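You operate a simulated robot arm through the tools that you are given. There is no shell and no other tool.

Carry out the task below with a simulated robot arm. There is one attempt and no reset: what you move stays moved.

## Task
Test the red stop key on the pendant.
Fine: stop in, try up and down once each with the lift staying put, stop out, reset, mode OFF. Where these are worked on the way, their far stop is far enough and under half their travel is too little: red stop key.

It is judged by the outcome, as a careful person would: the job done as asked, and still so three seconds after it is handed in. It fails if anything else is knocked over, pushed out of place, dropped, spilled or broken.

## Robot
A 6-joint arm with a two-finger parallel gripper, fixed in place. Base frame: the origin is at the foot of the arm, x ahead of it, y to its left, z up. Readings come in mm, degrees, newtons and seconds.
With the tool pointing down near the work surface it reaches from about 320 to 740 mm from the base axis. Its first joint turns from -66.0 to 66.0 degrees. Payload 2.45 kg.
The tool frame sits at the grasp point between the pads (the TCP): z along the fingers, y along the line on which they close. The tips reach 24 mm beyond it. Largest opening 68 mm; finger width 17, thickness 10; the body of the gripper, 40 by 70 mm, starts 41 mm behind the TCP.
Orientation is told as [roll, pitch, yaw] about the base's x, y, z axes, in that order, counted from this pose: with the fingers straight down and closing along the base's y, the tool's x points along the base's -x, its y along +y and its z along -z.

## Interface
- The arm moves only by the tool play_rows. Its argument "deltas" is a list of rows, each a list of 7 numbers: the shift along the tool's x, y, z in mm, then the turn, a rotation vector about the tool's x, y, z in degrees, then the finger opening in mm, from 0 to 68. In form: [[tx, ty, tz, wx, wy, wz, hand], ...]. A call has 1 to 20 rows; each row shifts and turns the commanded pose from where the row before left it, along the tool's axes as they then stand. Rows are played at 5 a second. More than 50 mm and 8.6 degrees between two rows, or a gripper value outside its range, and nothing of the call is played. A pose out of reach is approached as far as the arm can. The call stops where the force on the tool passes 90 N (or 10 N more than at its start, if that is more) or the arm is blocked; 0.2 s more then pass. Each finger travels about 108 mm/s and halts on what it meets, pressing with about 26 N; the grip force reading is that of the motor and also rises with nothing between the fingers. The clock runs only during rows and for 0.2 s after the last one: add rows that do not move to give the fingers time. The reply holds the time, the measured pose of the TCP, the force on the tool along the base axes, the opening and the grip force, in the units named above and with some noise, with the torque about the TCP (base axes, N m) and any sound that the robot's microphone picked up.
- Cameras (640 x 400 px; columns grow to the right, rows downward): "scene" is fixed at [176.6, 421.2, 1463.4]; the picture's right is [-0.72, -0.69, 0.00], its down [-0.37, 0.39, -0.84] and it looks along [0.58, -0.61, -0.54] (base axes); focal length 313 px, centre (320, 200). "wrist" rides on the gripper at [84, 11, -75] in the tool frame; the picture's right is [-0.13, 0.99, 0.00], its down [-0.60, -0.08, -0.79] and it looks along [-0.79, -0.10, 0.61] (tool axes); focal length 251 px, centre (320, 200). There is no depth. A picture from a camera that has moved, and an enlarged one, comes with that camera's place and axes in the base frame and with its lens. The place of the scene camera against the robot may be out by one fixed shift of up to 12 mm in any direction.
- capture(camera): a new picture of that camera. No time passes.
- inspect(camera, box): a new picture of the part [left, top, right, bottom] of that camera's present view, enlarged. No time passes.
- sign_off(): hands the job in; it is judged then, once.

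Nothing tells you positions but the pictures and the camera data. Unless the task says otherwise, let go and move clear before handing in.

The tools are called after "Emit:" as a command line: name --pt "numbers of a row" for each row, then --argument value for the rest, lists and objects as JSON in quotes. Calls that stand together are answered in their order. play_rows: Moves the arm, as the interface text tells. Its arguments: {"type":"object","properties":{"deltas":{"type":"array","items":{"type":"array","items":{"type":"number"}}}},"required":["deltas"]} The other tools are called the same way: capture (camera) takes a picture; inspect (camera, box) takes an enlarged picture of a part of a camera's view; sign_off () hands the job in.

At the start:

```text
time: 0.0
ee_pos: [450.9, -148.8, 1294.5]
tcp_rot: [-0.1, 0.0, -0.1]
force: [-0.1, -0.8, 1.0]
ft_torque: [-0.02, 0.0, 0.01]
gripper_width: 68.0
gripper_force: 0.1
```

scene: 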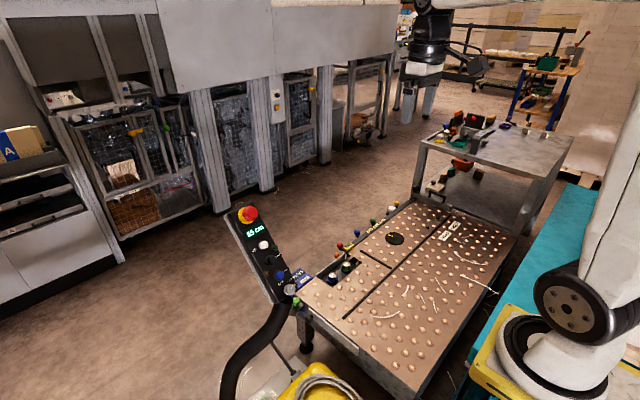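
wrist: 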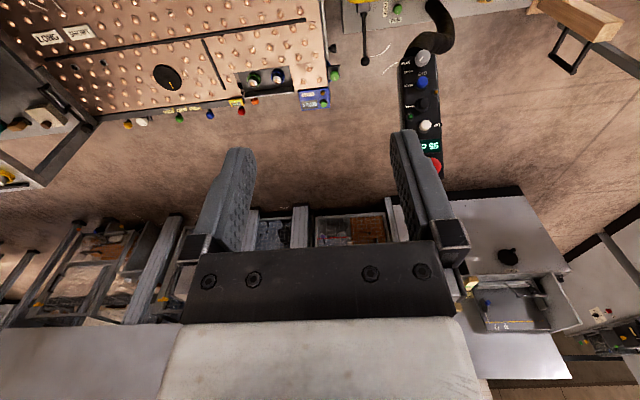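

I see a lift table with a pendant on a curved yellow-footed arm: a red mushroom stop, a green display, and several buttons/knobs. I'll enlarge the pendant in both cameras first.

Emit:
inspect --camera "scene" --box '[210, 190, 330, 320]'

Emit:
inspect --camera "wrist" --box '[380, 30, 480, 190]'

Emit:
inspect --camera "scene" --box '[260, 180, 440, 320]'

```text
3.08 times, centred on (270, 255) of scene
camera zoom: at [176.6, 421.2, 1463.4], right [-0.72, -0.69, 0.0], down [-0.37, 0.39, -0.84], along [0.58, -0.61, -0.54], focal length 962 px, centre (474, 31)
```

zoom: 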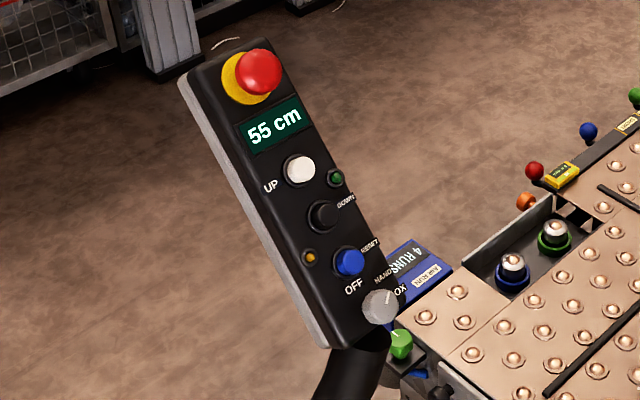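

```text
2.50 times, centred on (430, 110) of wrist
camera zoom: at [366.9, -136.0, 1369.7], right [0.13, 0.99, 0.0], down [0.6, -0.08, 0.79], along [0.79, -0.1, -0.61], focal length 629 px, centre (45, 425)
```

zoom: 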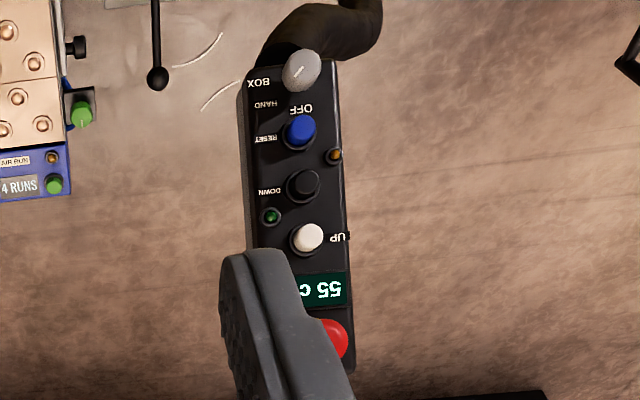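

```text
2.86 times, centred on (350, 250) of scene
camera zoom: at [176.6, 421.2, 1463.4], right [-0.72, -0.69, 0.0], down [-0.37, 0.39, -0.84], along [0.58, -0.61, -0.54], focal length 894 px, centre (234, 57)
```

zoom: 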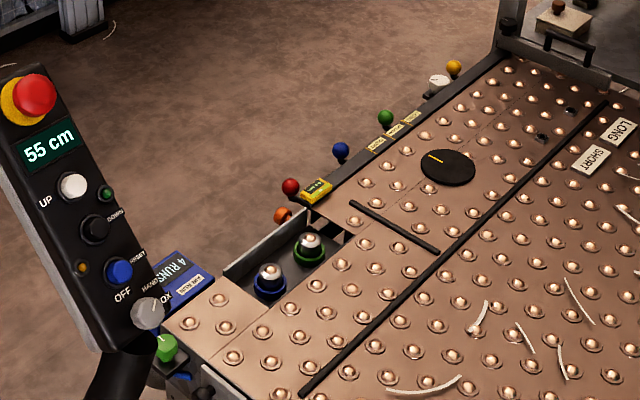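

The pendant's face leans about 50° toward the arm; I put UP near (739, 54, 897), the stop near (775, 59, 989) and the mode knob near (641, 56, 797). I'll look closer at the knob, labels and stop before moving.

Emit:
inspect --camera "scene" --box '[260, 260, 310, 310]'

Emit:
inspect --camera "scene" --box '[228, 195, 278, 245]'

Emit:
inspect --camera "wrist" --box '[395, 40, 445, 90]'

Emit:
inspect --camera "scene" --box '[255, 230, 305, 280]'

```text
8.00 times, centred on (285, 285) of scene
camera zoom: at [176.6, 421.2, 1463.4], right [-0.72, -0.69, 0.0], down [-0.37, 0.39, -0.84], along [0.58, -0.61, -0.54], focal length 2502 px, centre (600, -480)
```

zoom: 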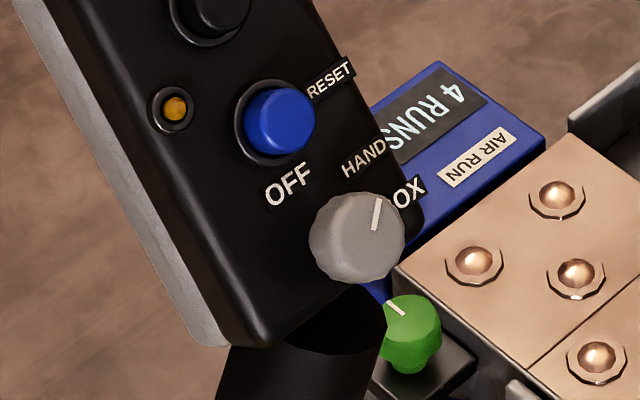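

```text
8.00 times, centred on (253, 220) of scene
camera zoom: at [176.6, 421.2, 1463.4], right [-0.72, -0.69, 0.0], down [-0.37, 0.39, -0.84], along [0.58, -0.61, -0.54], focal length 2502 px, centre (856, 40)
```

zoom: 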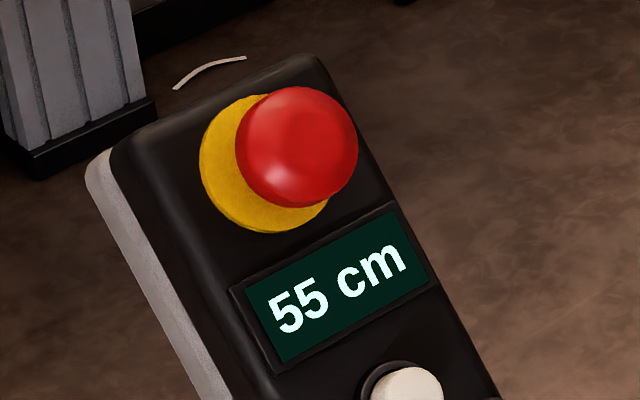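

```text
8.00 times, centred on (420, 65) of wrist
camera zoom: at [366.9, -136.0, 1369.7], right [0.13, 0.99, 0.0], down [0.6, -0.08, 0.79], along [0.79, -0.1, -0.61], focal length 2012 px, centre (-480, 1280)
```

zoom: 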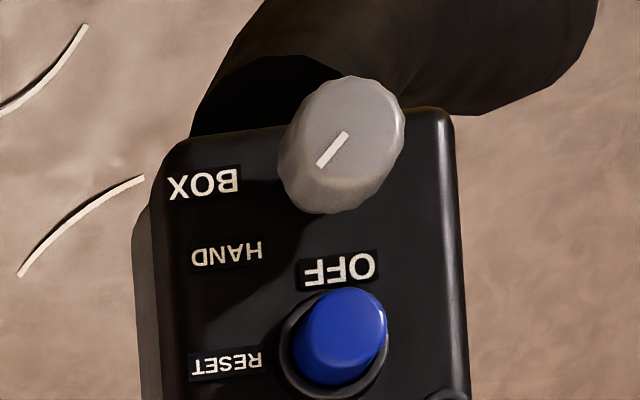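

```text
8.00 times, centred on (280, 255) of scene
camera zoom: at [176.6, 421.2, 1463.4], right [-0.72, -0.69, 0.0], down [-0.37, 0.39, -0.84], along [0.58, -0.61, -0.54], focal length 2502 px, centre (640, -240)
```

zoom: 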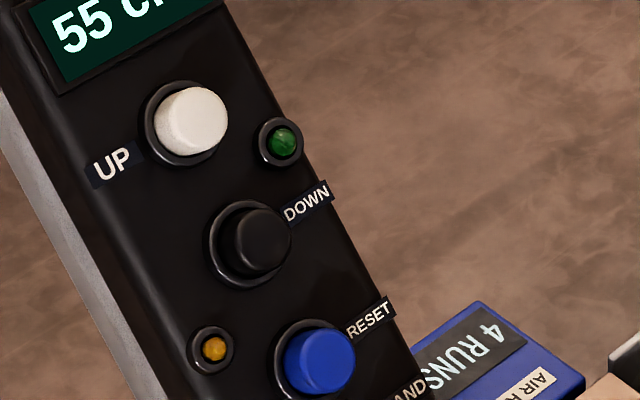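

The mode knob's line points to HAND, so UP and DOWN are live now; OFF is one step counter-clockwise. The display reads 55 cm and the stop looks out. Nothing stands near the arm, so I'll pitch the tool in place to face the pendant.

Emit:
play_rows --pt "0 0 0 0 -5.9 0 68" --pt "0 0 0 0 -5.9 0 68" --pt "0 0 0 0 -5.9 0 68" --pt "0 0 0 0 -5.9 0 68" --pt "0 0 0 0 -5.9 0 68" --pt "0 0 0 0 -5.9 0 68" --pt "0 0 0 0 -5.9 0 68" --pt "0 0 0 0 -5.9 0 68" --pt "0 0 0 0 -5.8 0 68"

Emit:
capture --camera "scene"

Emit:
capture --camera "wrist"

```text
time: 2.0
ee_pos: [467.1, -158.1, 1291.6]
tcp_rot: [0.0, -53.1, 0.0]
force: [-0.2, -0.1, 0.0]
ft_torque: [0.01, -0.03, -0.02]
gripper_width: 67.8
gripper_force: 0.1
out of reach, approached as far as the arm can: row 7, 8, 9
```

```text
taken
```

scene: 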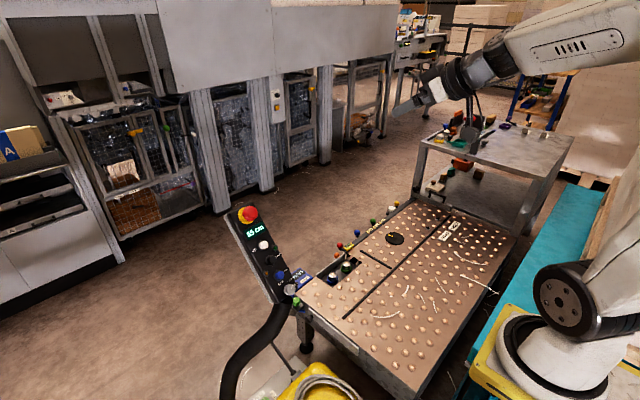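

```text
taken
camera wrist: at [356.3, -146.9, 1269.7], right [0.08, 0.99, 0.1], down [-0.27, -0.08, 0.96], along [0.96, -0.1, 0.26], focal length 251 px, centre (320, 200)
```

wrist: 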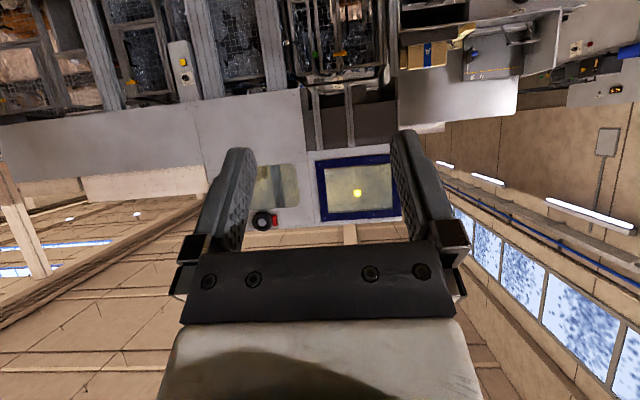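

The pitch is in place; the last rows ran into the arm's reach limit, which should ease lower down. The tool now points the way I think the pendant faces; next I move down and left to hover about 200 mm off it.

Emit:
play_rows --pt "18.3 22.7 28.2 0 0 0 68" --pt "18.3 22.7 28.2 0 0 0 68" --pt "18.3 22.7 28.2 0 0 0 68" --pt "18.3 22.7 28.2 0 0 0 68" --pt "18.3 22.7 28.2 0 0 0 68" --pt "18.3 22.7 28.2 0 0 0 68" --pt "18.3 22.7 28.2 0 0 0 68" --pt "18.3 22.7 28.2 0 0 0 68" --pt "18.3 22.7 28.2 0 0 0 68"

Emit:
capture --camera "scene"

Emit:
capture --camera "wrist"

```text
time: 4.0
ee_pos: [553.2, -49.1, 1018.2]
tcp_rot: [0.5, -52.9, 0.3]
force: [0.5, -0.6, -0.4]
ft_torque: [0.0, 0.01, 0.01]
gripper_width: 68.0
gripper_force: 0.0
out of reach, approached as far as the arm can: row 7, 8, 9
```

```text
taken
```

scene: 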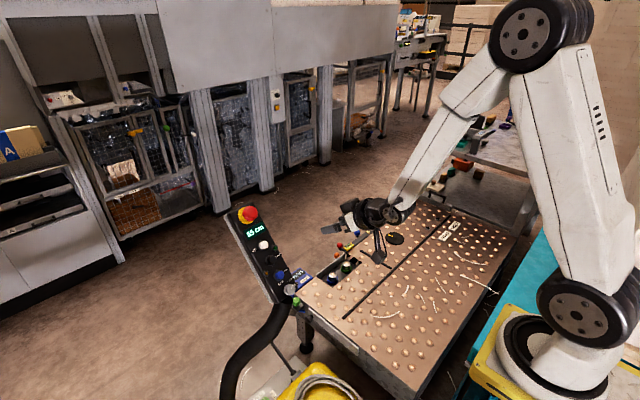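

```text
taken
camera wrist: at [442.2, -39.8, 997.0], right [0.07, 0.99, 0.11], down [-0.27, -0.09, 0.96], along [0.96, -0.09, 0.26], focal length 251 px, centre (320, 200)
```

wrist: 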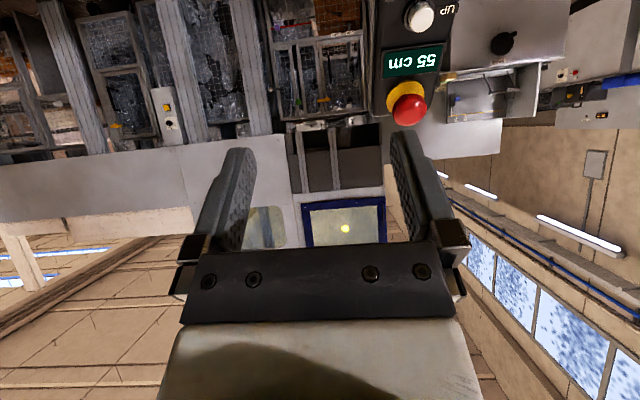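

The arm stopped about 100 mm short in y (−49 instead of 55) while holding the pitch, so a joint limit is likely rather than distance. I'll look at the wrist's build and its pose before choosing another way in.

Emit:
inspect --camera "scene" --box '[310, 160, 440, 280]'

Emit:
inspect --camera "scene" --box '[380, 0, 640, 400]'

Emit:
inspect --camera "wrist" --box '[360, 0, 470, 140]'

```text
3.33 times, centred on (375, 220) of scene
camera zoom: at [176.6, 421.3, 1463.4], right [-0.72, -0.69, 0.0], down [-0.37, 0.39, -0.84], along [0.58, -0.61, -0.54], focal length 1042 px, centre (137, 133)
```

zoom: 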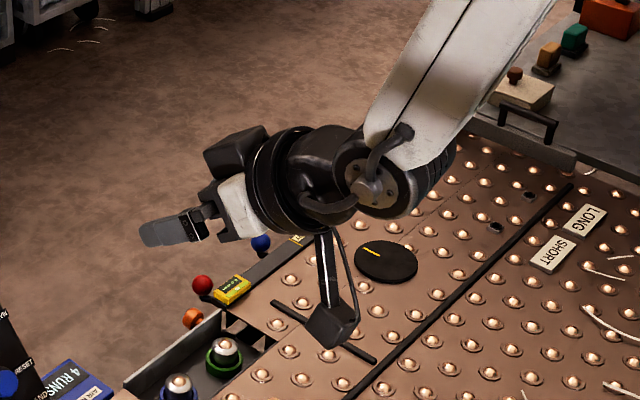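

```text
1.00 times, centred on (510, 200) of scene (not enlarged: the box is as wide or as high as the picture)
camera zoom: at [176.6, 421.3, 1463.4], right [-0.72, -0.69, 0.0], down [-0.37, 0.39, -0.84], along [0.58, -0.61, -0.54], focal length 313 px, centre (130, 200)
```

zoom: 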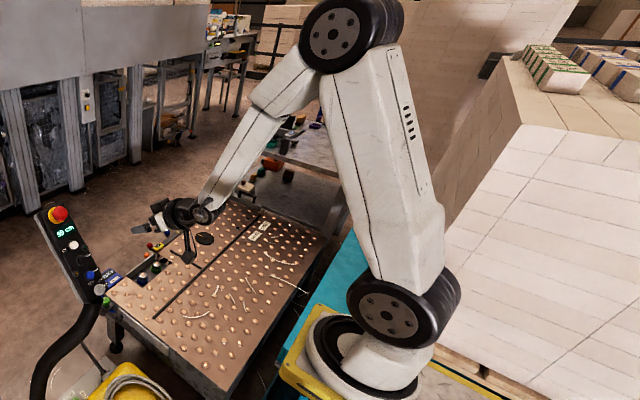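

```text
2.86 times, centred on (415, 70) of wrist
camera zoom: at [442.2, -39.8, 997.0], right [0.07, 0.99, 0.11], down [-0.27, -0.09, 0.96], along [0.96, -0.09, 0.26], focal length 718 px, centre (49, 571)
```

zoom: 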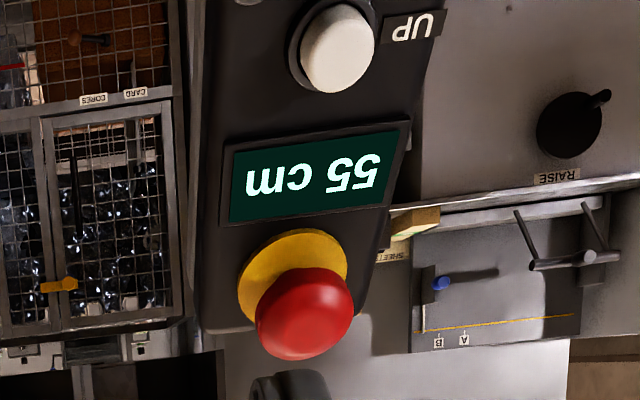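

The arm has a roll–bend wrist (forearm roll, then bend), and I passed the aligned pose sideways, so the forearm roll has probably run to its end. I'll pitch back to fingers-down, move to y ≈ 55 there, and pitch up again in the arm's own plane.

Emit:
play_rows --pt "0 0 0 0 5.9 0 68" --pt "0 0 0 0 5.9 0 68" --pt "0 0 0 0 5.9 0 68" --pt "0 0 0 0 5.9 0 68" --pt "0 0 0 0 5.9 0 68" --pt "0 0 0 0 5.9 0 68" --pt "0 0 0 0 5.9 0 68" --pt "0 0 0 0 5.9 0 68" --pt "0 0 0 0 5.8 0 68" --pt "0 0 0 0 0 0 68"

Emit:
capture --camera "scene"

```text
time: 6.2
ee_pos: [553.7, -42.8, 1019.5]
tcp_rot: [2.4, -10.7, 1.1]
force: [0.3, -0.3, 1.0]
ft_torque: [0.02, -0.03, 0.0]
gripper_width: 68.2
gripper_force: 0.0
out of reach, approached as far as the arm can: row 4, 5, 6
```

```text
taken
```

scene: 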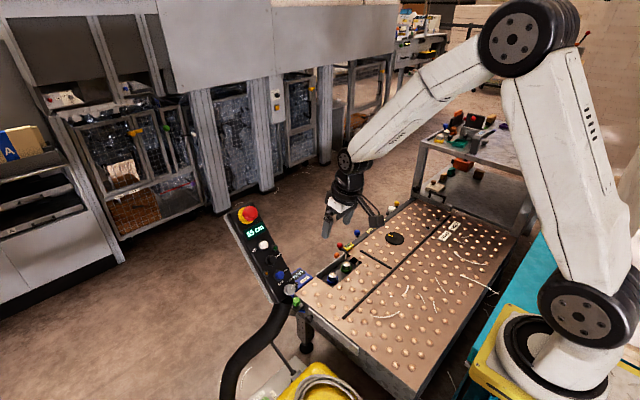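

The pose settled at pitch −10.7 instead of 0, so some rows were lost along the way. I'll wait a moment to see whether the arm is still catching up.

Emit:
play_rows --pt "0 0 0 0 0 0 68" --pt "0 0 0 0 0 0 68"

```text
time: 6.8
ee_pos: [553.1, -43.7, 1020.2]
tcp_rot: [2.6, -10.9, 1.1]
force: [-0.6, -0.2, 0.1]
ft_torque: [0.02, -0.01, -0.03]
gripper_width: 67.7
gripper_force: 0.0
```

The command holds where the arm really is, so nothing is pending. I'll level the fingers, set yaw to 4.5° (the arm's plane toward the pendant), and go to about (500, 40, 1080).

Emit:
play_rows --pt "0 0 0 0.87 3.6 -1.1 68" --pt "0 0 0 0.87 3.6 -1.1 68" --pt "0 0 0 0.87 3.6 -1.1 68" --pt "17.7 28 -20 0 0 0 68" --pt "17.7 28 -20 0 0 0 68" --pt "17.7 28 -20 0 0 0 68" --pt "0 0 0 0 0 0 68"

Emit:
capture --camera "scene"

Emit:
capture --camera "wrist"

```text
time: 8.4
ee_pos: [492.4, 34.6, 1079.0]
tcp_rot: [-0.4, 0.0, 4.6]
force: [-0.4, 0.7, 1.1]
ft_torque: [0.03, 0.02, -0.02]
gripper_width: 68.3
gripper_force: 0.1
```

```text
taken
```

scene: 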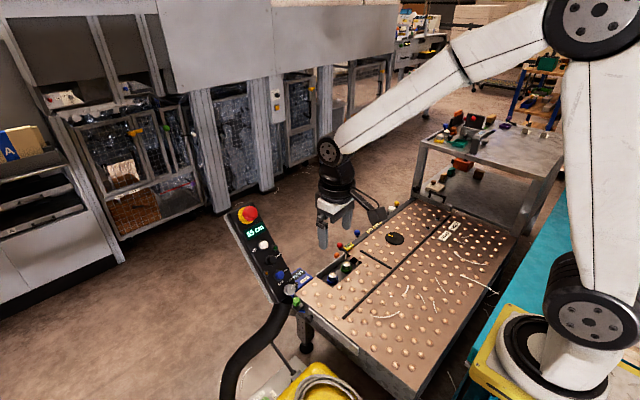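

```text
taken
camera wrist: at [408.2, 40.3, 1153.8], right [0.05, 1.0, -0.01], down [0.61, -0.02, 0.79], along [0.79, -0.04, -0.61], focal length 251 px, centre (320, 200)
```

wrist: 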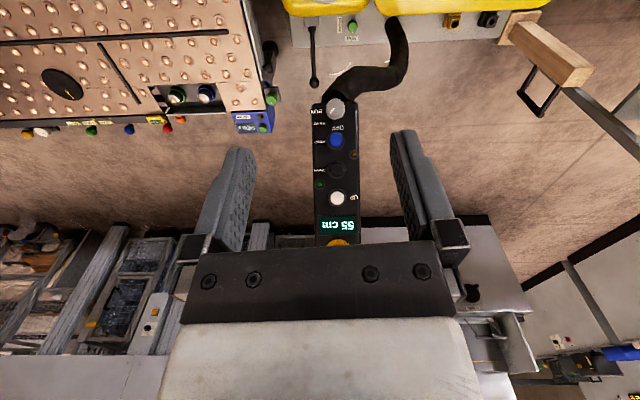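

Fingers are down at (492, 35, 1079), facing the pendant squarely. Before pitching I'll take a close look from here to measure the keys.

Emit:
inspect --camera "wrist" --box '[280, 90, 400, 165]'

Emit:
inspect --camera "wrist" --box '[280, 170, 400, 245]'

```text
5.33 times, centred on (340, 128) of wrist
camera zoom: at [408.2, 40.3, 1153.8], right [0.05, 1.0, -0.01], down [0.61, -0.02, 0.79], along [0.79, -0.04, -0.61], focal length 1341 px, centre (213, 587)
```

zoom: 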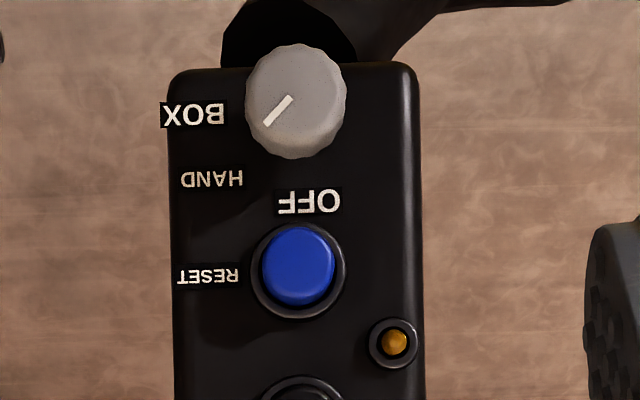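

```text
5.33 times, centred on (340, 208) of wrist
camera zoom: at [408.2, 40.3, 1153.8], right [0.05, 1.0, -0.01], down [0.61, -0.02, 0.79], along [0.79, -0.04, -0.61], focal length 1341 px, centre (213, 160)
```

zoom: 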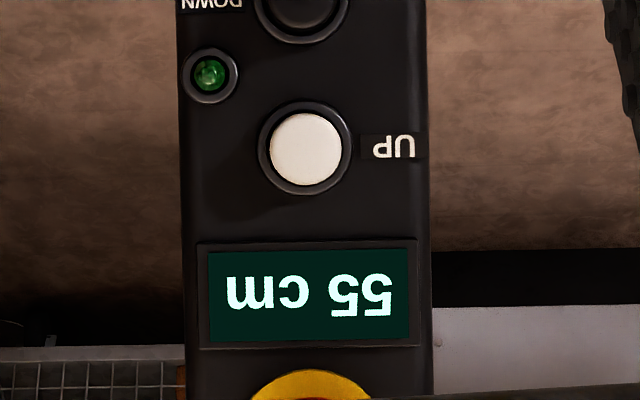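

Looking almost straight down the key axes from here gives a face normal of about (−0.77, 0.03, 0.64), with the UP top at (737, 53, 897). I'll step forward to (600, 48, 1040) and then pitch up 50° in the arm's plane, well clear of the pendant.

Emit:
play_rows --pt "-36.2 1.4 13 0 0 0 68" --pt "-36.2 1.4 13 0 0 0 68" --pt "-36.2 1.4 13 0 0 0 68" --pt "0 0 0 0 -6.25 0 68" --pt "0 0 0 0 -6.25 0 68" --pt "0 0 0 0 -6.25 0 68" --pt "0 0 0 0 -6.25 0 68" --pt "0 0 0 0 -6.25 0 68" --pt "0 0 0 0 -6.25 0 68" --pt "0 0 0 0 -6.25 0 68" --pt "0 0 0 0 -6.25 0 68" --pt "0 0 0 0 0 0 68"

Emit:
capture --camera "scene"

Emit:
capture --camera "wrist"

```text
time: 11.0
ee_pos: [600.9, 51.5, 1037.5]
tcp_rot: [1.0, -47.4, 4.8]
force: [-0.4, 0.1, 0.3]
ft_torque: [0.0, -0.02, 0.01]
gripper_width: 68.2
gripper_force: 0.1
out of reach, approached as far as the arm can: row 10
```

```text
taken
```

scene: 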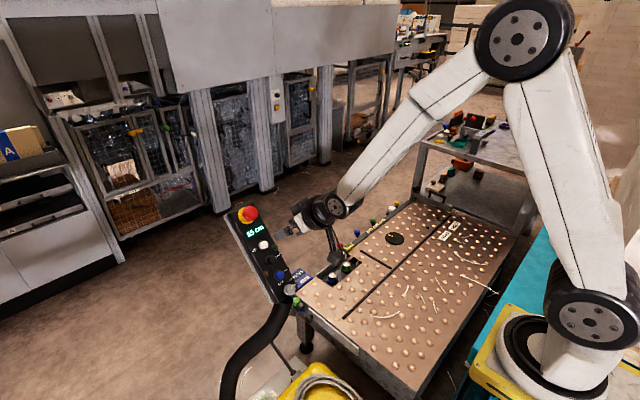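

```text
taken
camera wrist: at [488.3, 53.9, 1027.5], right [-0.01, 0.99, 0.11], down [-0.17, -0.11, 0.98], along [0.99, -0.01, 0.17], focal length 251 px, centre (320, 200)
```

wrist: 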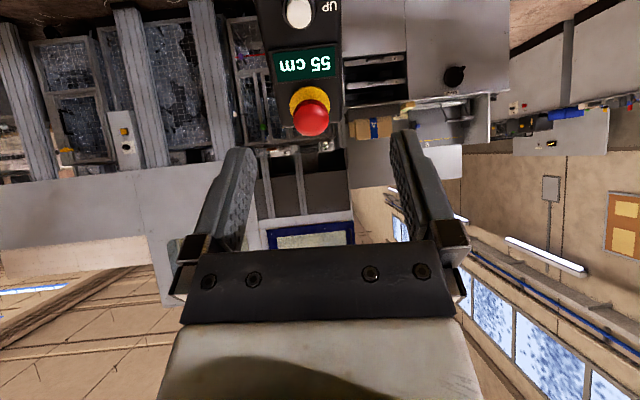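

The pitch took this time: the tool sits at (601, 52, 1037), pitch −47°, past the aligned pose in a healthy wrist posture. I'll look closely at the red stop key from here.

Emit:
inspect --camera "wrist" --box '[260, 70, 364, 140]'

Emit:
inspect --camera "wrist" --box '[260, 0, 364, 70]'

Emit:
inspect --camera "scene" --box '[215, 190, 335, 265]'

```text
5.71 times, centred on (312, 105) of wrist
camera zoom: at [488.3, 53.9, 1027.5], right [-0.01, 0.99, 0.11], down [-0.17, -0.11, 0.98], along [0.99, -0.01, 0.17], focal length 1437 px, centre (366, 743)
```

zoom: 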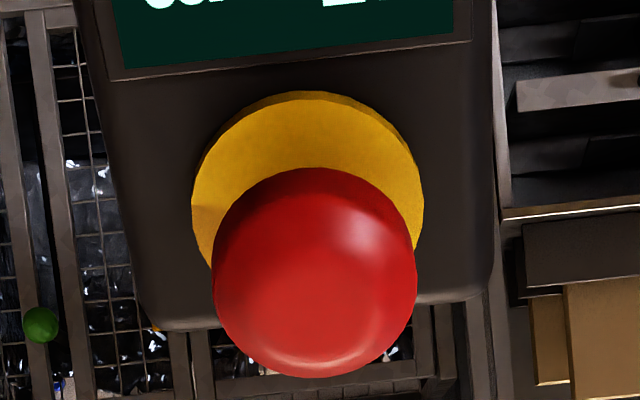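

```text
5.71 times, centred on (312, 35) of wrist
camera zoom: at [488.3, 53.9, 1027.5], right [-0.01, 0.99, 0.11], down [-0.17, -0.11, 0.98], along [0.99, -0.01, 0.17], focal length 1437 px, centre (366, 1143)
```

zoom: 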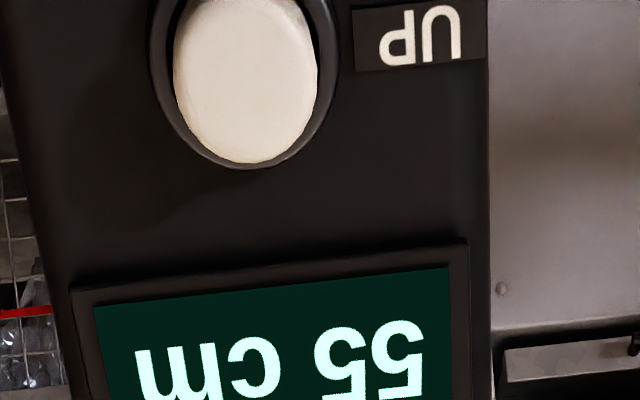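

```text
5.33 times, centred on (275, 228) of scene
camera zoom: at [176.6, 421.2, 1463.4], right [-0.72, -0.69, 0.0], down [-0.37, 0.39, -0.84], along [0.58, -0.61, -0.54], focal length 1668 px, centre (560, 53)
```

zoom: 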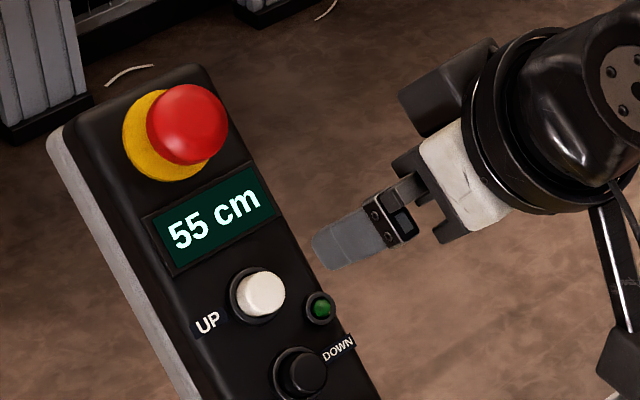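

The red head is plain, about 40 mm across on a 50 mm yellow collar, centred near (788, 51, 981). Pendant edges run straight along y, so the face just leans. I'll close the fingers and move to about 40 mm in front of the head, along its axis.

Emit:
play_rows --pt "0 0 0 1.66 -1.61 0.58 0" --pt "-26.7 -3.9 34 0 0 0 0" --pt "-26.7 -3.9 34 0 0 0 0" --pt "-26.7 -3.9 34 0 0 0 0" --pt "0 0 0 0 0 0 0"

Emit:
capture --camera "scene"

Emit:
capture --camera "wrist"

Emit:
inspect --camera "scene" --box '[215, 180, 335, 255]'

```text
time: 12.2
ee_pos: [731.9, 48.5, 1030.6]
tcp_rot: [0.2, -48.9, 3.8]
force: [-0.2, -0.1, -0.7]
ft_torque: [-0.01, 0.02, 0.0]
gripper_width: 0.3
gripper_force: 23.8
```

```text
taken
```

scene: 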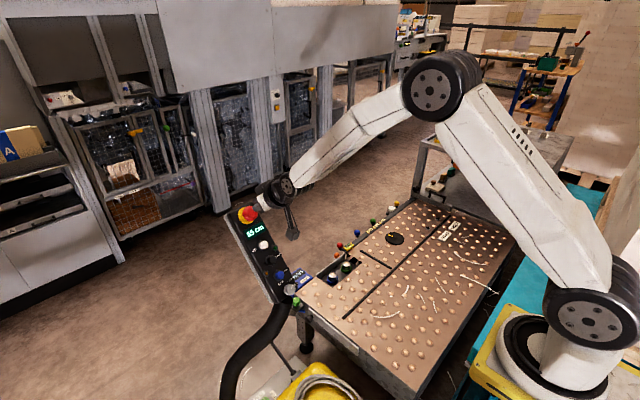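

```text
taken
camera wrist: at [618.6, 53.0, 1016.4], right [0.02, 0.99, 0.1], down [-0.2, -0.09, 0.98], along [0.98, -0.04, 0.19], focal length 251 px, centre (320, 200)
```

wrist: 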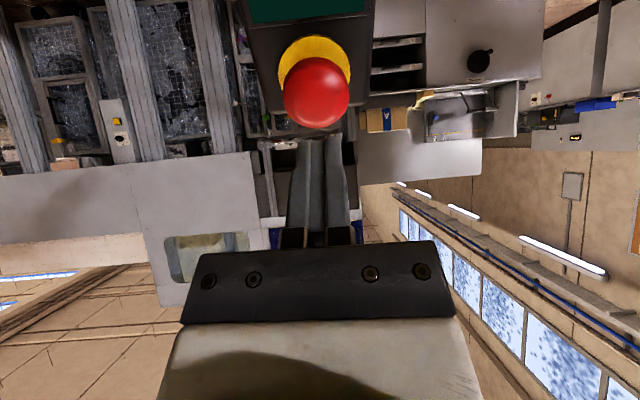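

```text
5.33 times, centred on (275, 218) of scene
camera zoom: at [176.6, 421.2, 1463.4], right [-0.72, -0.69, 0.0], down [-0.37, 0.39, -0.84], along [0.58, -0.61, -0.54], focal length 1668 px, centre (560, 107)
```

zoom: 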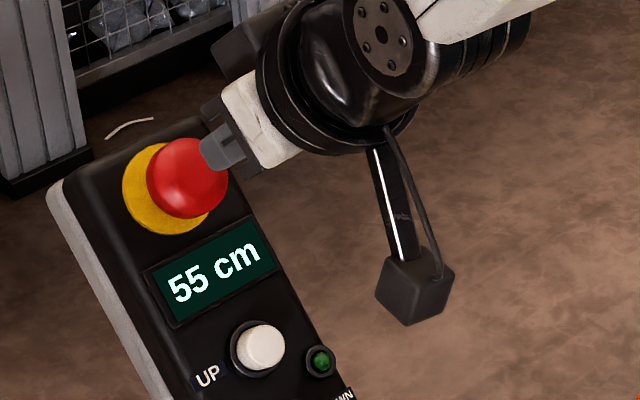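

The closed fingertips hang about 32 mm in front of the red head and roughly 6 mm high of its centre. I'll centre on it and close to about 10 mm, then check again before touching.

Emit:
play_rows --pt "6 0 0 0 0 0 0" --pt "0 0 11 0 0 0 0" --pt "0 0 10 0 0 0 0" --pt "0 0 0 0 0 0 0"

Emit:
inspect --camera "wrist" --box '[240, 40, 400, 160]'

Emit:
inspect --camera "scene" --box '[225, 185, 289, 225]'

```text
time: 13.2
ee_pos: [742.6, 50.5, 1012.7]
tcp_rot: [0.1, -49.0, 3.8]
force: [0.4, -0.8, 0.2]
ft_torque: [0.01, -0.01, 0.04]
gripper_width: 0.0
gripper_force: 23.5
```

```text
3.33 times, centred on (320, 100) of wrist
camera zoom: at [630.4, 55.0, 998.8], right [0.02, 0.99, 0.1], down [-0.2, -0.09, 0.98], along [0.98, -0.04, 0.19], focal length 838 px, centre (320, 533)
```

zoom: 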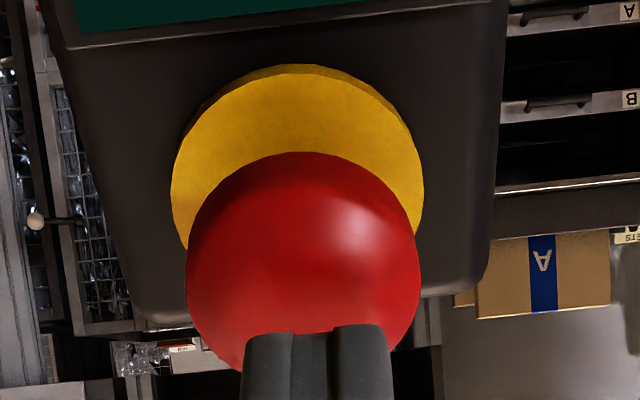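

```text
10.00 times, centred on (257, 205) of scene
camera zoom: at [176.6, 421.2, 1463.4], right [-0.72, -0.69, 0.0], down [-0.37, 0.39, -0.84], along [0.58, -0.61, -0.54], focal length 3128 px, centre (950, 150)
```

zoom: 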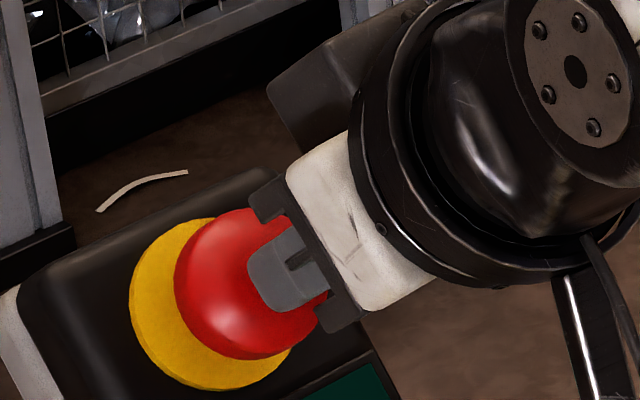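

The tip sits about 10 mm off the head's face, nearly centred (2 mm to the left of ideal). I'll nudge sideways and advance in small steps until I feel contact.

Emit:
play_rows --pt "0 -1.5 3 0 0 0 0" --pt "0 0 2 0 0 0 0" --pt "0 0 2 0 0 0 0" --pt "0 0 0 0 0 0 0"

```text
time: 14.2
ee_pos: [748.0, 49.5, 1009.2]
tcp_rot: [0.0, -49.0, 3.7]
force: [-0.6, 0.1, -0.3]
ft_torque: [0.0, 0.01, 0.0]
gripper_width: 0.1
gripper_force: 23.6
```

No contact yet at 7 mm further in. I'll keep stepping in gently.

Emit:
play_rows --pt "0 0 2 0 0 0 0" --pt "0 0 2 0 0 0 0" --pt "0 0 0 0 0 0 0"

```text
time: 15.0
ee_pos: [751.2, 49.8, 1007.2]
tcp_rot: [0.1, -49.0, 3.8]
force: [0.1, 0.1, 0.0]
ft_torque: [0.01, 0.01, 0.03]
gripper_width: 0.0
gripper_force: 23.9
```

Emit:
play_rows --pt "0 0 2 0 0 0 0" --pt "0 0 2 0 0 0 0" --pt "0 0 0 0 0 0 0"

Emit:
inspect --camera "scene" --box '[225, 185, 289, 225]'

Emit:
inspect --camera "wrist" --box '[240, 40, 400, 160]'

```text
time: 15.8
ee_pos: [754.4, 50.7, 1003.9]
tcp_rot: [0.1, -48.9, 3.8]
force: [-0.9, 0.0, 0.3]
ft_torque: [0.02, -0.02, 0.02]
gripper_width: 0.0
gripper_force: 23.2
```

```text
10.00 times, centred on (257, 205) of scene
camera zoom: at [176.6, 421.3, 1463.4], right [-0.72, -0.69, 0.0], down [-0.37, 0.39, -0.84], along [0.58, -0.61, -0.54], focal length 3128 px, centre (950, 150)
```

zoom: 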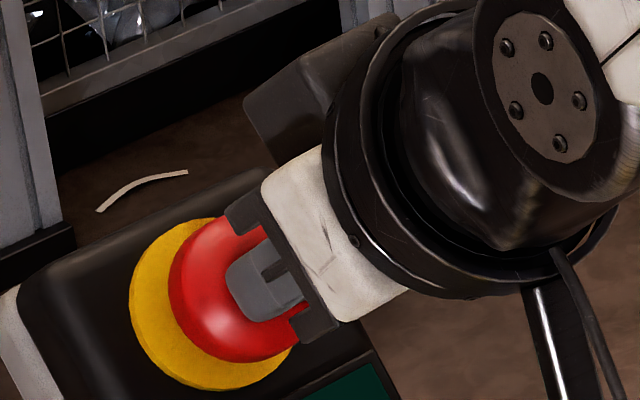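

```text
3.33 times, centred on (320, 100) of wrist
camera zoom: at [642.2, 54.8, 989.7], right [0.02, 0.99, 0.1], down [-0.2, -0.09, 0.98], along [0.98, -0.04, 0.19], focal length 838 px, centre (320, 533)
```

zoom: 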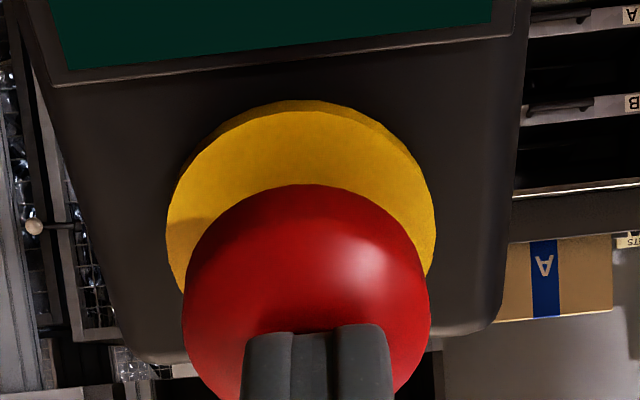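

The head has moved in by about 2 mm and I barely feel it (about 1 N), so its spring is soft. I'll keep pushing in 2 mm steps and watch force and sound.

Emit:
play_rows --pt "0 0 2 0 0 0 0" --pt "0 0 0 0 0 0 0"

Emit:
inspect --camera "scene" --box '[225, 185, 289, 225]'

```text
time: 16.4
ee_pos: [755.5, 50.5, 1001.2]
tcp_rot: [0.1, -48.9, 3.8]
force: [-0.3, 0.7, -0.1]
ft_torque: [0.0, 0.01, -0.04]
gripper_width: 0.0
gripper_force: 23.9
```

```text
10.00 times, centred on (257, 205) of scene
camera zoom: at [176.6, 421.2, 1463.4], right [-0.72, -0.69, 0.0], down [-0.37, 0.39, -0.84], along [0.58, -0.61, -0.54], focal length 3128 px, centre (950, 150)
```

zoom: 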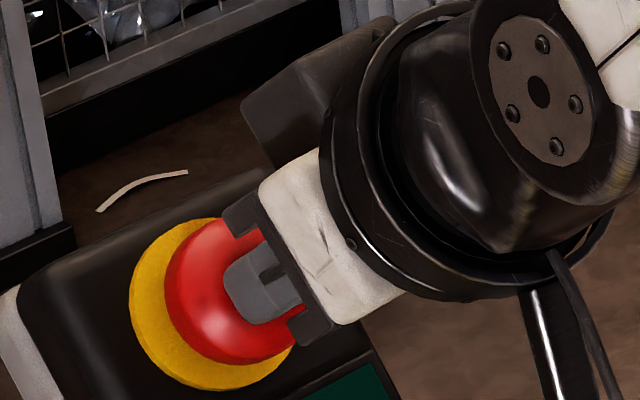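

It keeps going in (the yellow crescent is shrinking) with almost no reaction force. I'll carry on to its far stop in 2 mm steps.

Emit:
play_rows --pt "0 0 2 0 0 0 0" --pt "0 0 0 0 0 0 0"

Emit:
play_rows --pt "0 0 1.5 0 0 0 0" --pt "0 0 0 0 0 0 0"

Emit:
inspect --camera "scene" --box '[225, 185, 289, 225]'

```text
time: 17.0
ee_pos: [757.1, 49.9, 1001.7]
tcp_rot: [0.1, -49.0, 3.8]
force: [-1.7, 0.7, 0.9]
ft_torque: [-0.01, -0.05, -0.02]
gripper_width: 0.0
gripper_force: 23.9
```

```text
time: 17.6
ee_pos: [758.6, 51.3, 1001.5]
tcp_rot: [0.1, -49.0, 3.8]
force: [-9.8, -2.5, 5.8]
ft_torque: [-0.04, -0.03, -0.12]
gripper_width: 0.2
gripper_force: 23.6
```

```text
10.00 times, centred on (257, 205) of scene
camera zoom: at [176.2, 421.2, 1463.5], right [-0.72, -0.69, 0.0], down [-0.37, 0.39, -0.84], along [0.58, -0.61, -0.54], focal length 3128 px, centre (950, 150)
```

zoom: 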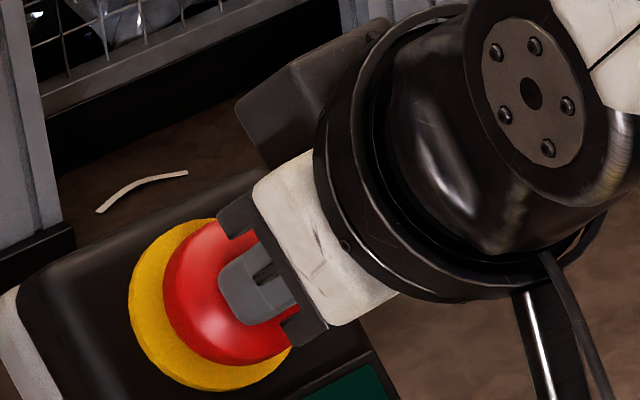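

Now about 12 N is pushing back. I'll press on in 1 mm steps to find the end or a click.

Emit:
play_rows --pt "0 0 1 0 0 0 0" --pt "0 0 0 0 0 0 0"

Emit:
play_rows --pt "0 0 1 0 0 0 0" --pt "0 0 0 0 0 0 0"

Emit:
inspect --camera "scene" --box '[225, 185, 289, 225]'

Emit:
inspect --camera "scene" --box '[225, 200, 321, 300]'

```text
time: 18.2
ee_pos: [758.3, 51.4, 1000.7]
tcp_rot: [0.1, -49.0, 3.8]
force: [-13.9, -4.0, 10.1]
ft_torque: [-0.05, -0.08, -0.15]
gripper_width: 0.1
gripper_force: 23.7
```

```text
time: 18.8
ee_pos: [759.6, 51.4, 1000.1]
tcp_rot: [0.2, -49.1, 3.8]
force: [-20.7, -5.8, 14.1]
ft_torque: [-0.12, -0.08, -0.19]
gripper_width: 0.4
gripper_force: 23.7
```

```text
10.00 times, centred on (257, 205) of scene
camera zoom: at [175.6, 421.1, 1463.6], right [-0.72, -0.69, 0.0], down [-0.37, 0.39, -0.84], along [0.58, -0.61, -0.54], focal length 3128 px, centre (950, 150)
```

zoom: 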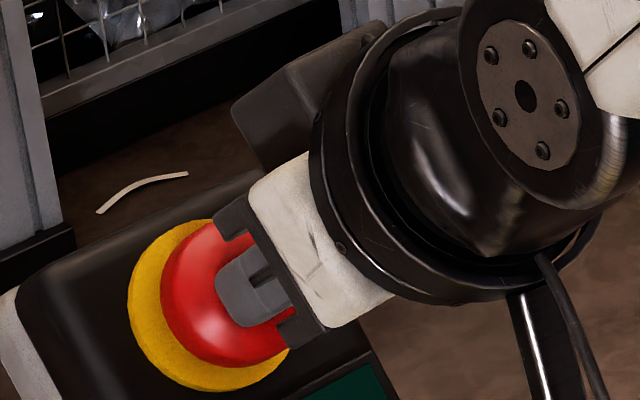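

```text
4.00 times, centred on (273, 250) of scene
camera zoom: at [175.6, 421.1, 1463.6], right [-0.72, -0.69, 0.0], down [-0.37, 0.39, -0.84], along [0.58, -0.61, -0.54], focal length 1251 px, centre (508, 0)
```

zoom: 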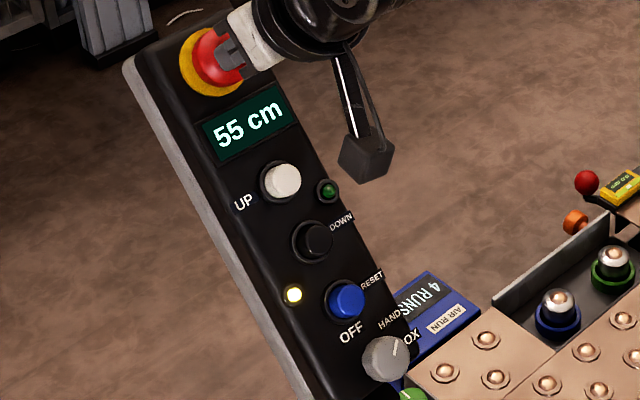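

The amber lamp is now lit, so the stop has tripped; 26 N is on the tool. I'll push 2 mm more to be sure it seats at its far stop, then ease off.

Emit:
play_rows --pt "0 0 1 0 0 0 0" --pt "0 0 1 0 0 0 0" --pt "0 0 0 0 0 0 0"

Emit:
inspect --camera "scene" --box '[225, 185, 289, 225]'

```text
time: 19.6
ee_pos: [759.9, 52.3, 999.8]
tcp_rot: [0.1, -49.1, 3.7]
force: [-35.9, -7.3, 23.3]
ft_torque: [-0.15, -0.09, -0.25]
gripper_width: 0.1
gripper_force: 23.2
```

```text
10.00 times, centred on (257, 205) of scene
camera zoom: at [174.9, 421.0, 1463.7], right [-0.72, -0.69, 0.0], down [-0.37, 0.39, -0.84], along [0.58, -0.61, -0.54], focal length 3128 px, centre (950, 150)
```

zoom: 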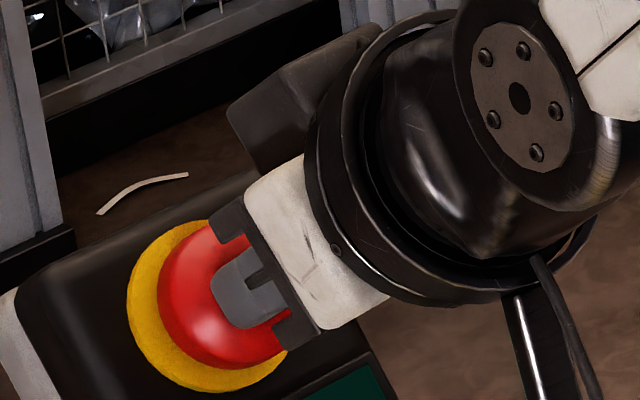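

43 N with the tip hardly moving: that is the far stop. I'll back straight off 45 mm and check that the key stays in and the lamp stays lit.

Emit:
play_rows --pt "0 0 -5 0 0 0 0" --pt "0 0 -15 0 0 0 0" --pt "0 0 -25 0 0 0 0" --pt "0 0 0 0 0 0 0"

Emit:
inspect --camera "scene" --box '[225, 190, 325, 300]'

Emit:
inspect --camera "wrist" --box '[240, 40, 400, 160]'

Emit:
capture --camera "scene"

```text
time: 20.6
ee_pos: [726.8, 48.7, 1028.0]
tcp_rot: [0.1, -48.8, 3.8]
force: [-0.6, -0.1, -0.1]
ft_torque: [-0.03, 0.04, 0.04]
gripper_width: 0.2
gripper_force: 23.6
```

```text
3.64 times, centred on (275, 245) of scene
camera zoom: at [176.6, 421.3, 1463.4], right [-0.72, -0.69, 0.0], down [-0.37, 0.39, -0.84], along [0.58, -0.61, -0.54], focal length 1137 px, centre (484, 36)
```

zoom: 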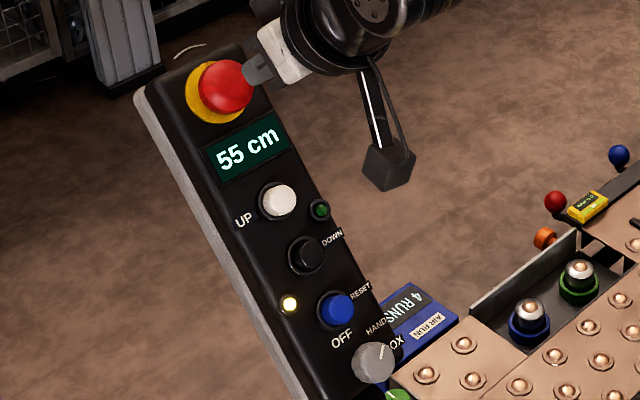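

```text
3.33 times, centred on (320, 100) of wrist
camera zoom: at [614.8, 53.0, 1013.6], right [0.02, 1.0, 0.1], down [-0.2, -0.09, 0.98], along [0.98, -0.04, 0.19], focal length 838 px, centre (320, 533)
```

zoom: 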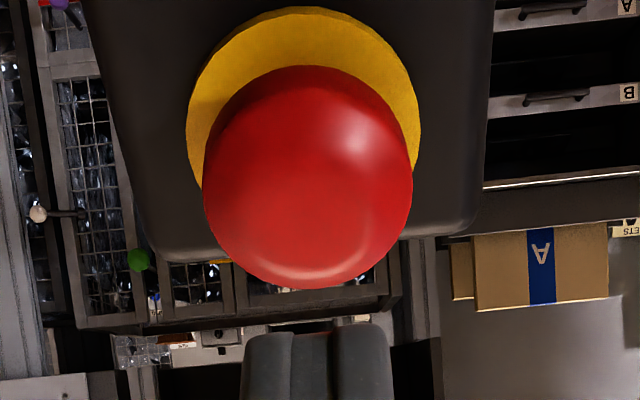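

```text
taken
```

scene: 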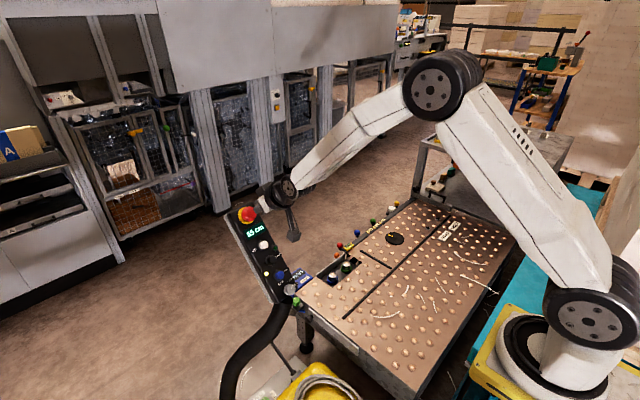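

The stop is latched in (about 8 mm deeper than before), the amber lamp is lit and the display still shows 55 cm. Next I slide down the face to stand off in front of the white UP key.

Emit:
play_rows --pt "30.5 1.2 0 0 0 0 0" --pt "30.5 1.2 0 0 0 0 0" --pt "30.4 1.2 0 0 0 0 0" --pt "0 0 15 0 0 0 0" --pt "0 0 15 0 0 0 0" --pt "0 0 0 0 0 0 0"

Emit:
inspect --camera "scene" --box '[225, 215, 321, 275]'

Emit:
capture --camera "wrist"

```text
time: 22.0
ee_pos: [690.3, 50.3, 938.5]
tcp_rot: [-0.1, -49.1, 3.9]
force: [0.0, 0.2, -0.6]
ft_torque: [0.0, -0.05, -0.01]
gripper_width: 0.0
gripper_force: 23.4
```

```text
6.67 times, centred on (273, 245) of scene
camera zoom: at [176.6, 421.3, 1463.4], right [-0.72, -0.69, 0.0], down [-0.37, 0.39, -0.84], along [0.58, -0.61, -0.54], focal length 2085 px, centre (633, -100)
```

zoom: 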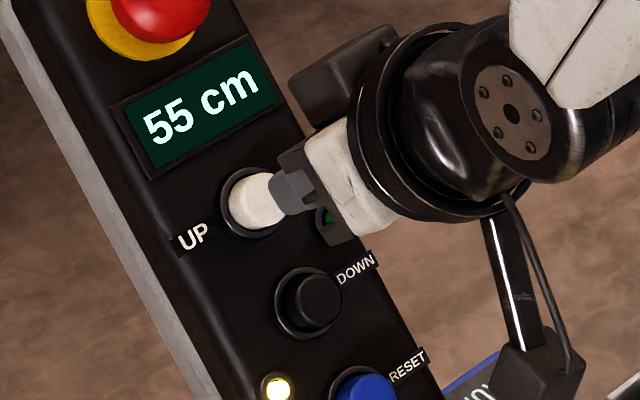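

```text
taken
camera wrist: at [578.1, 54.5, 924.5], right [0.02, 0.99, 0.1], down [-0.2, -0.09, 0.98], along [0.98, -0.04, 0.19], focal length 251 px, centre (320, 200)
```

wrist: 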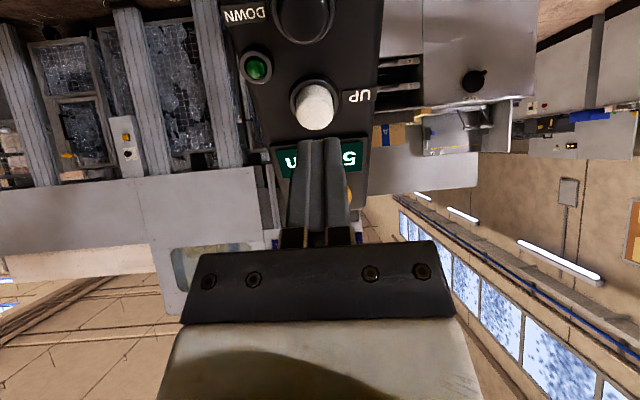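

The tip is about 38 mm out from the UP key and lined up within 2 mm. I'll close to about 12 mm and check.

Emit:
play_rows --pt "-1 -1.3 13 0 0 0 0" --pt "0 0 13 0 0 0 0" --pt "0 0 0 0 0 0 0"

Emit:
inspect --camera "wrist" --box '[240, 60, 400, 160]'

Emit:
inspect --camera "scene" --box '[225, 215, 321, 275]'

```text
time: 22.8
ee_pos: [711.7, 50.5, 921.7]
tcp_rot: [0.1, -49.0, 3.8]
force: [0.1, -1.4, -0.4]
ft_torque: [-0.02, 0.0, 0.0]
gripper_width: 0.4
gripper_force: 24.3
```

```text
4.00 times, centred on (320, 110) of wrist
camera zoom: at [598.6, 54.4, 908.1], right [0.02, 0.99, 0.1], down [-0.2, -0.09, 0.98], along [0.98, -0.04, 0.19], focal length 1006 px, centre (320, 560)
```

zoom: 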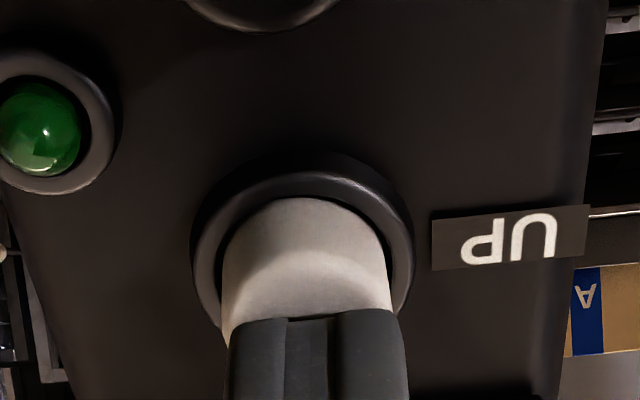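

```text
6.67 times, centred on (273, 245) of scene
camera zoom: at [176.6, 421.2, 1463.4], right [-0.72, -0.69, 0.0], down [-0.37, 0.39, -0.84], along [0.58, -0.61, -0.54], focal length 2085 px, centre (633, -100)
```

zoom: 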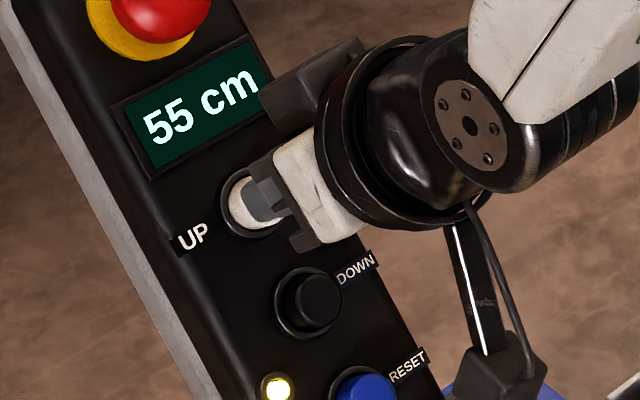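

Nearly centred on the white key with about 10 mm to go. I'll step in until contact, then press UP once to its stop.

Emit:
play_rows --pt "0 -1 3 0 0 0 0" --pt "0 0 3 0 0 0 0" --pt "0 0 0 0 0 0 0"

Emit:
inspect --camera "wrist" --box '[240, 60, 400, 160]'

```text
time: 23.6
ee_pos: [715.5, 49.8, 919.5]
tcp_rot: [0.1, -48.9, 3.9]
force: [-3.9, 2.2, 3.8]
ft_torque: [0.01, -0.04, 0.05]
gripper_width: 0.4
gripper_force: 23.7
heard: click
```

```text
4.00 times, centred on (320, 110) of wrist
camera zoom: at [603.1, 53.6, 904.7], right [0.02, 0.99, 0.1], down [-0.2, -0.09, 0.98], along [0.98, -0.04, 0.19], focal length 1006 px, centre (320, 560)
```

zoom: 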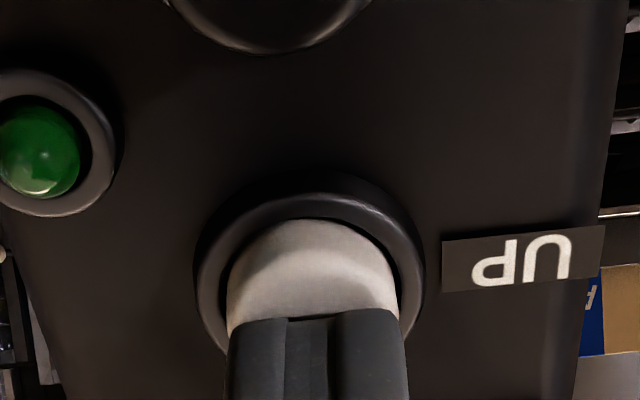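

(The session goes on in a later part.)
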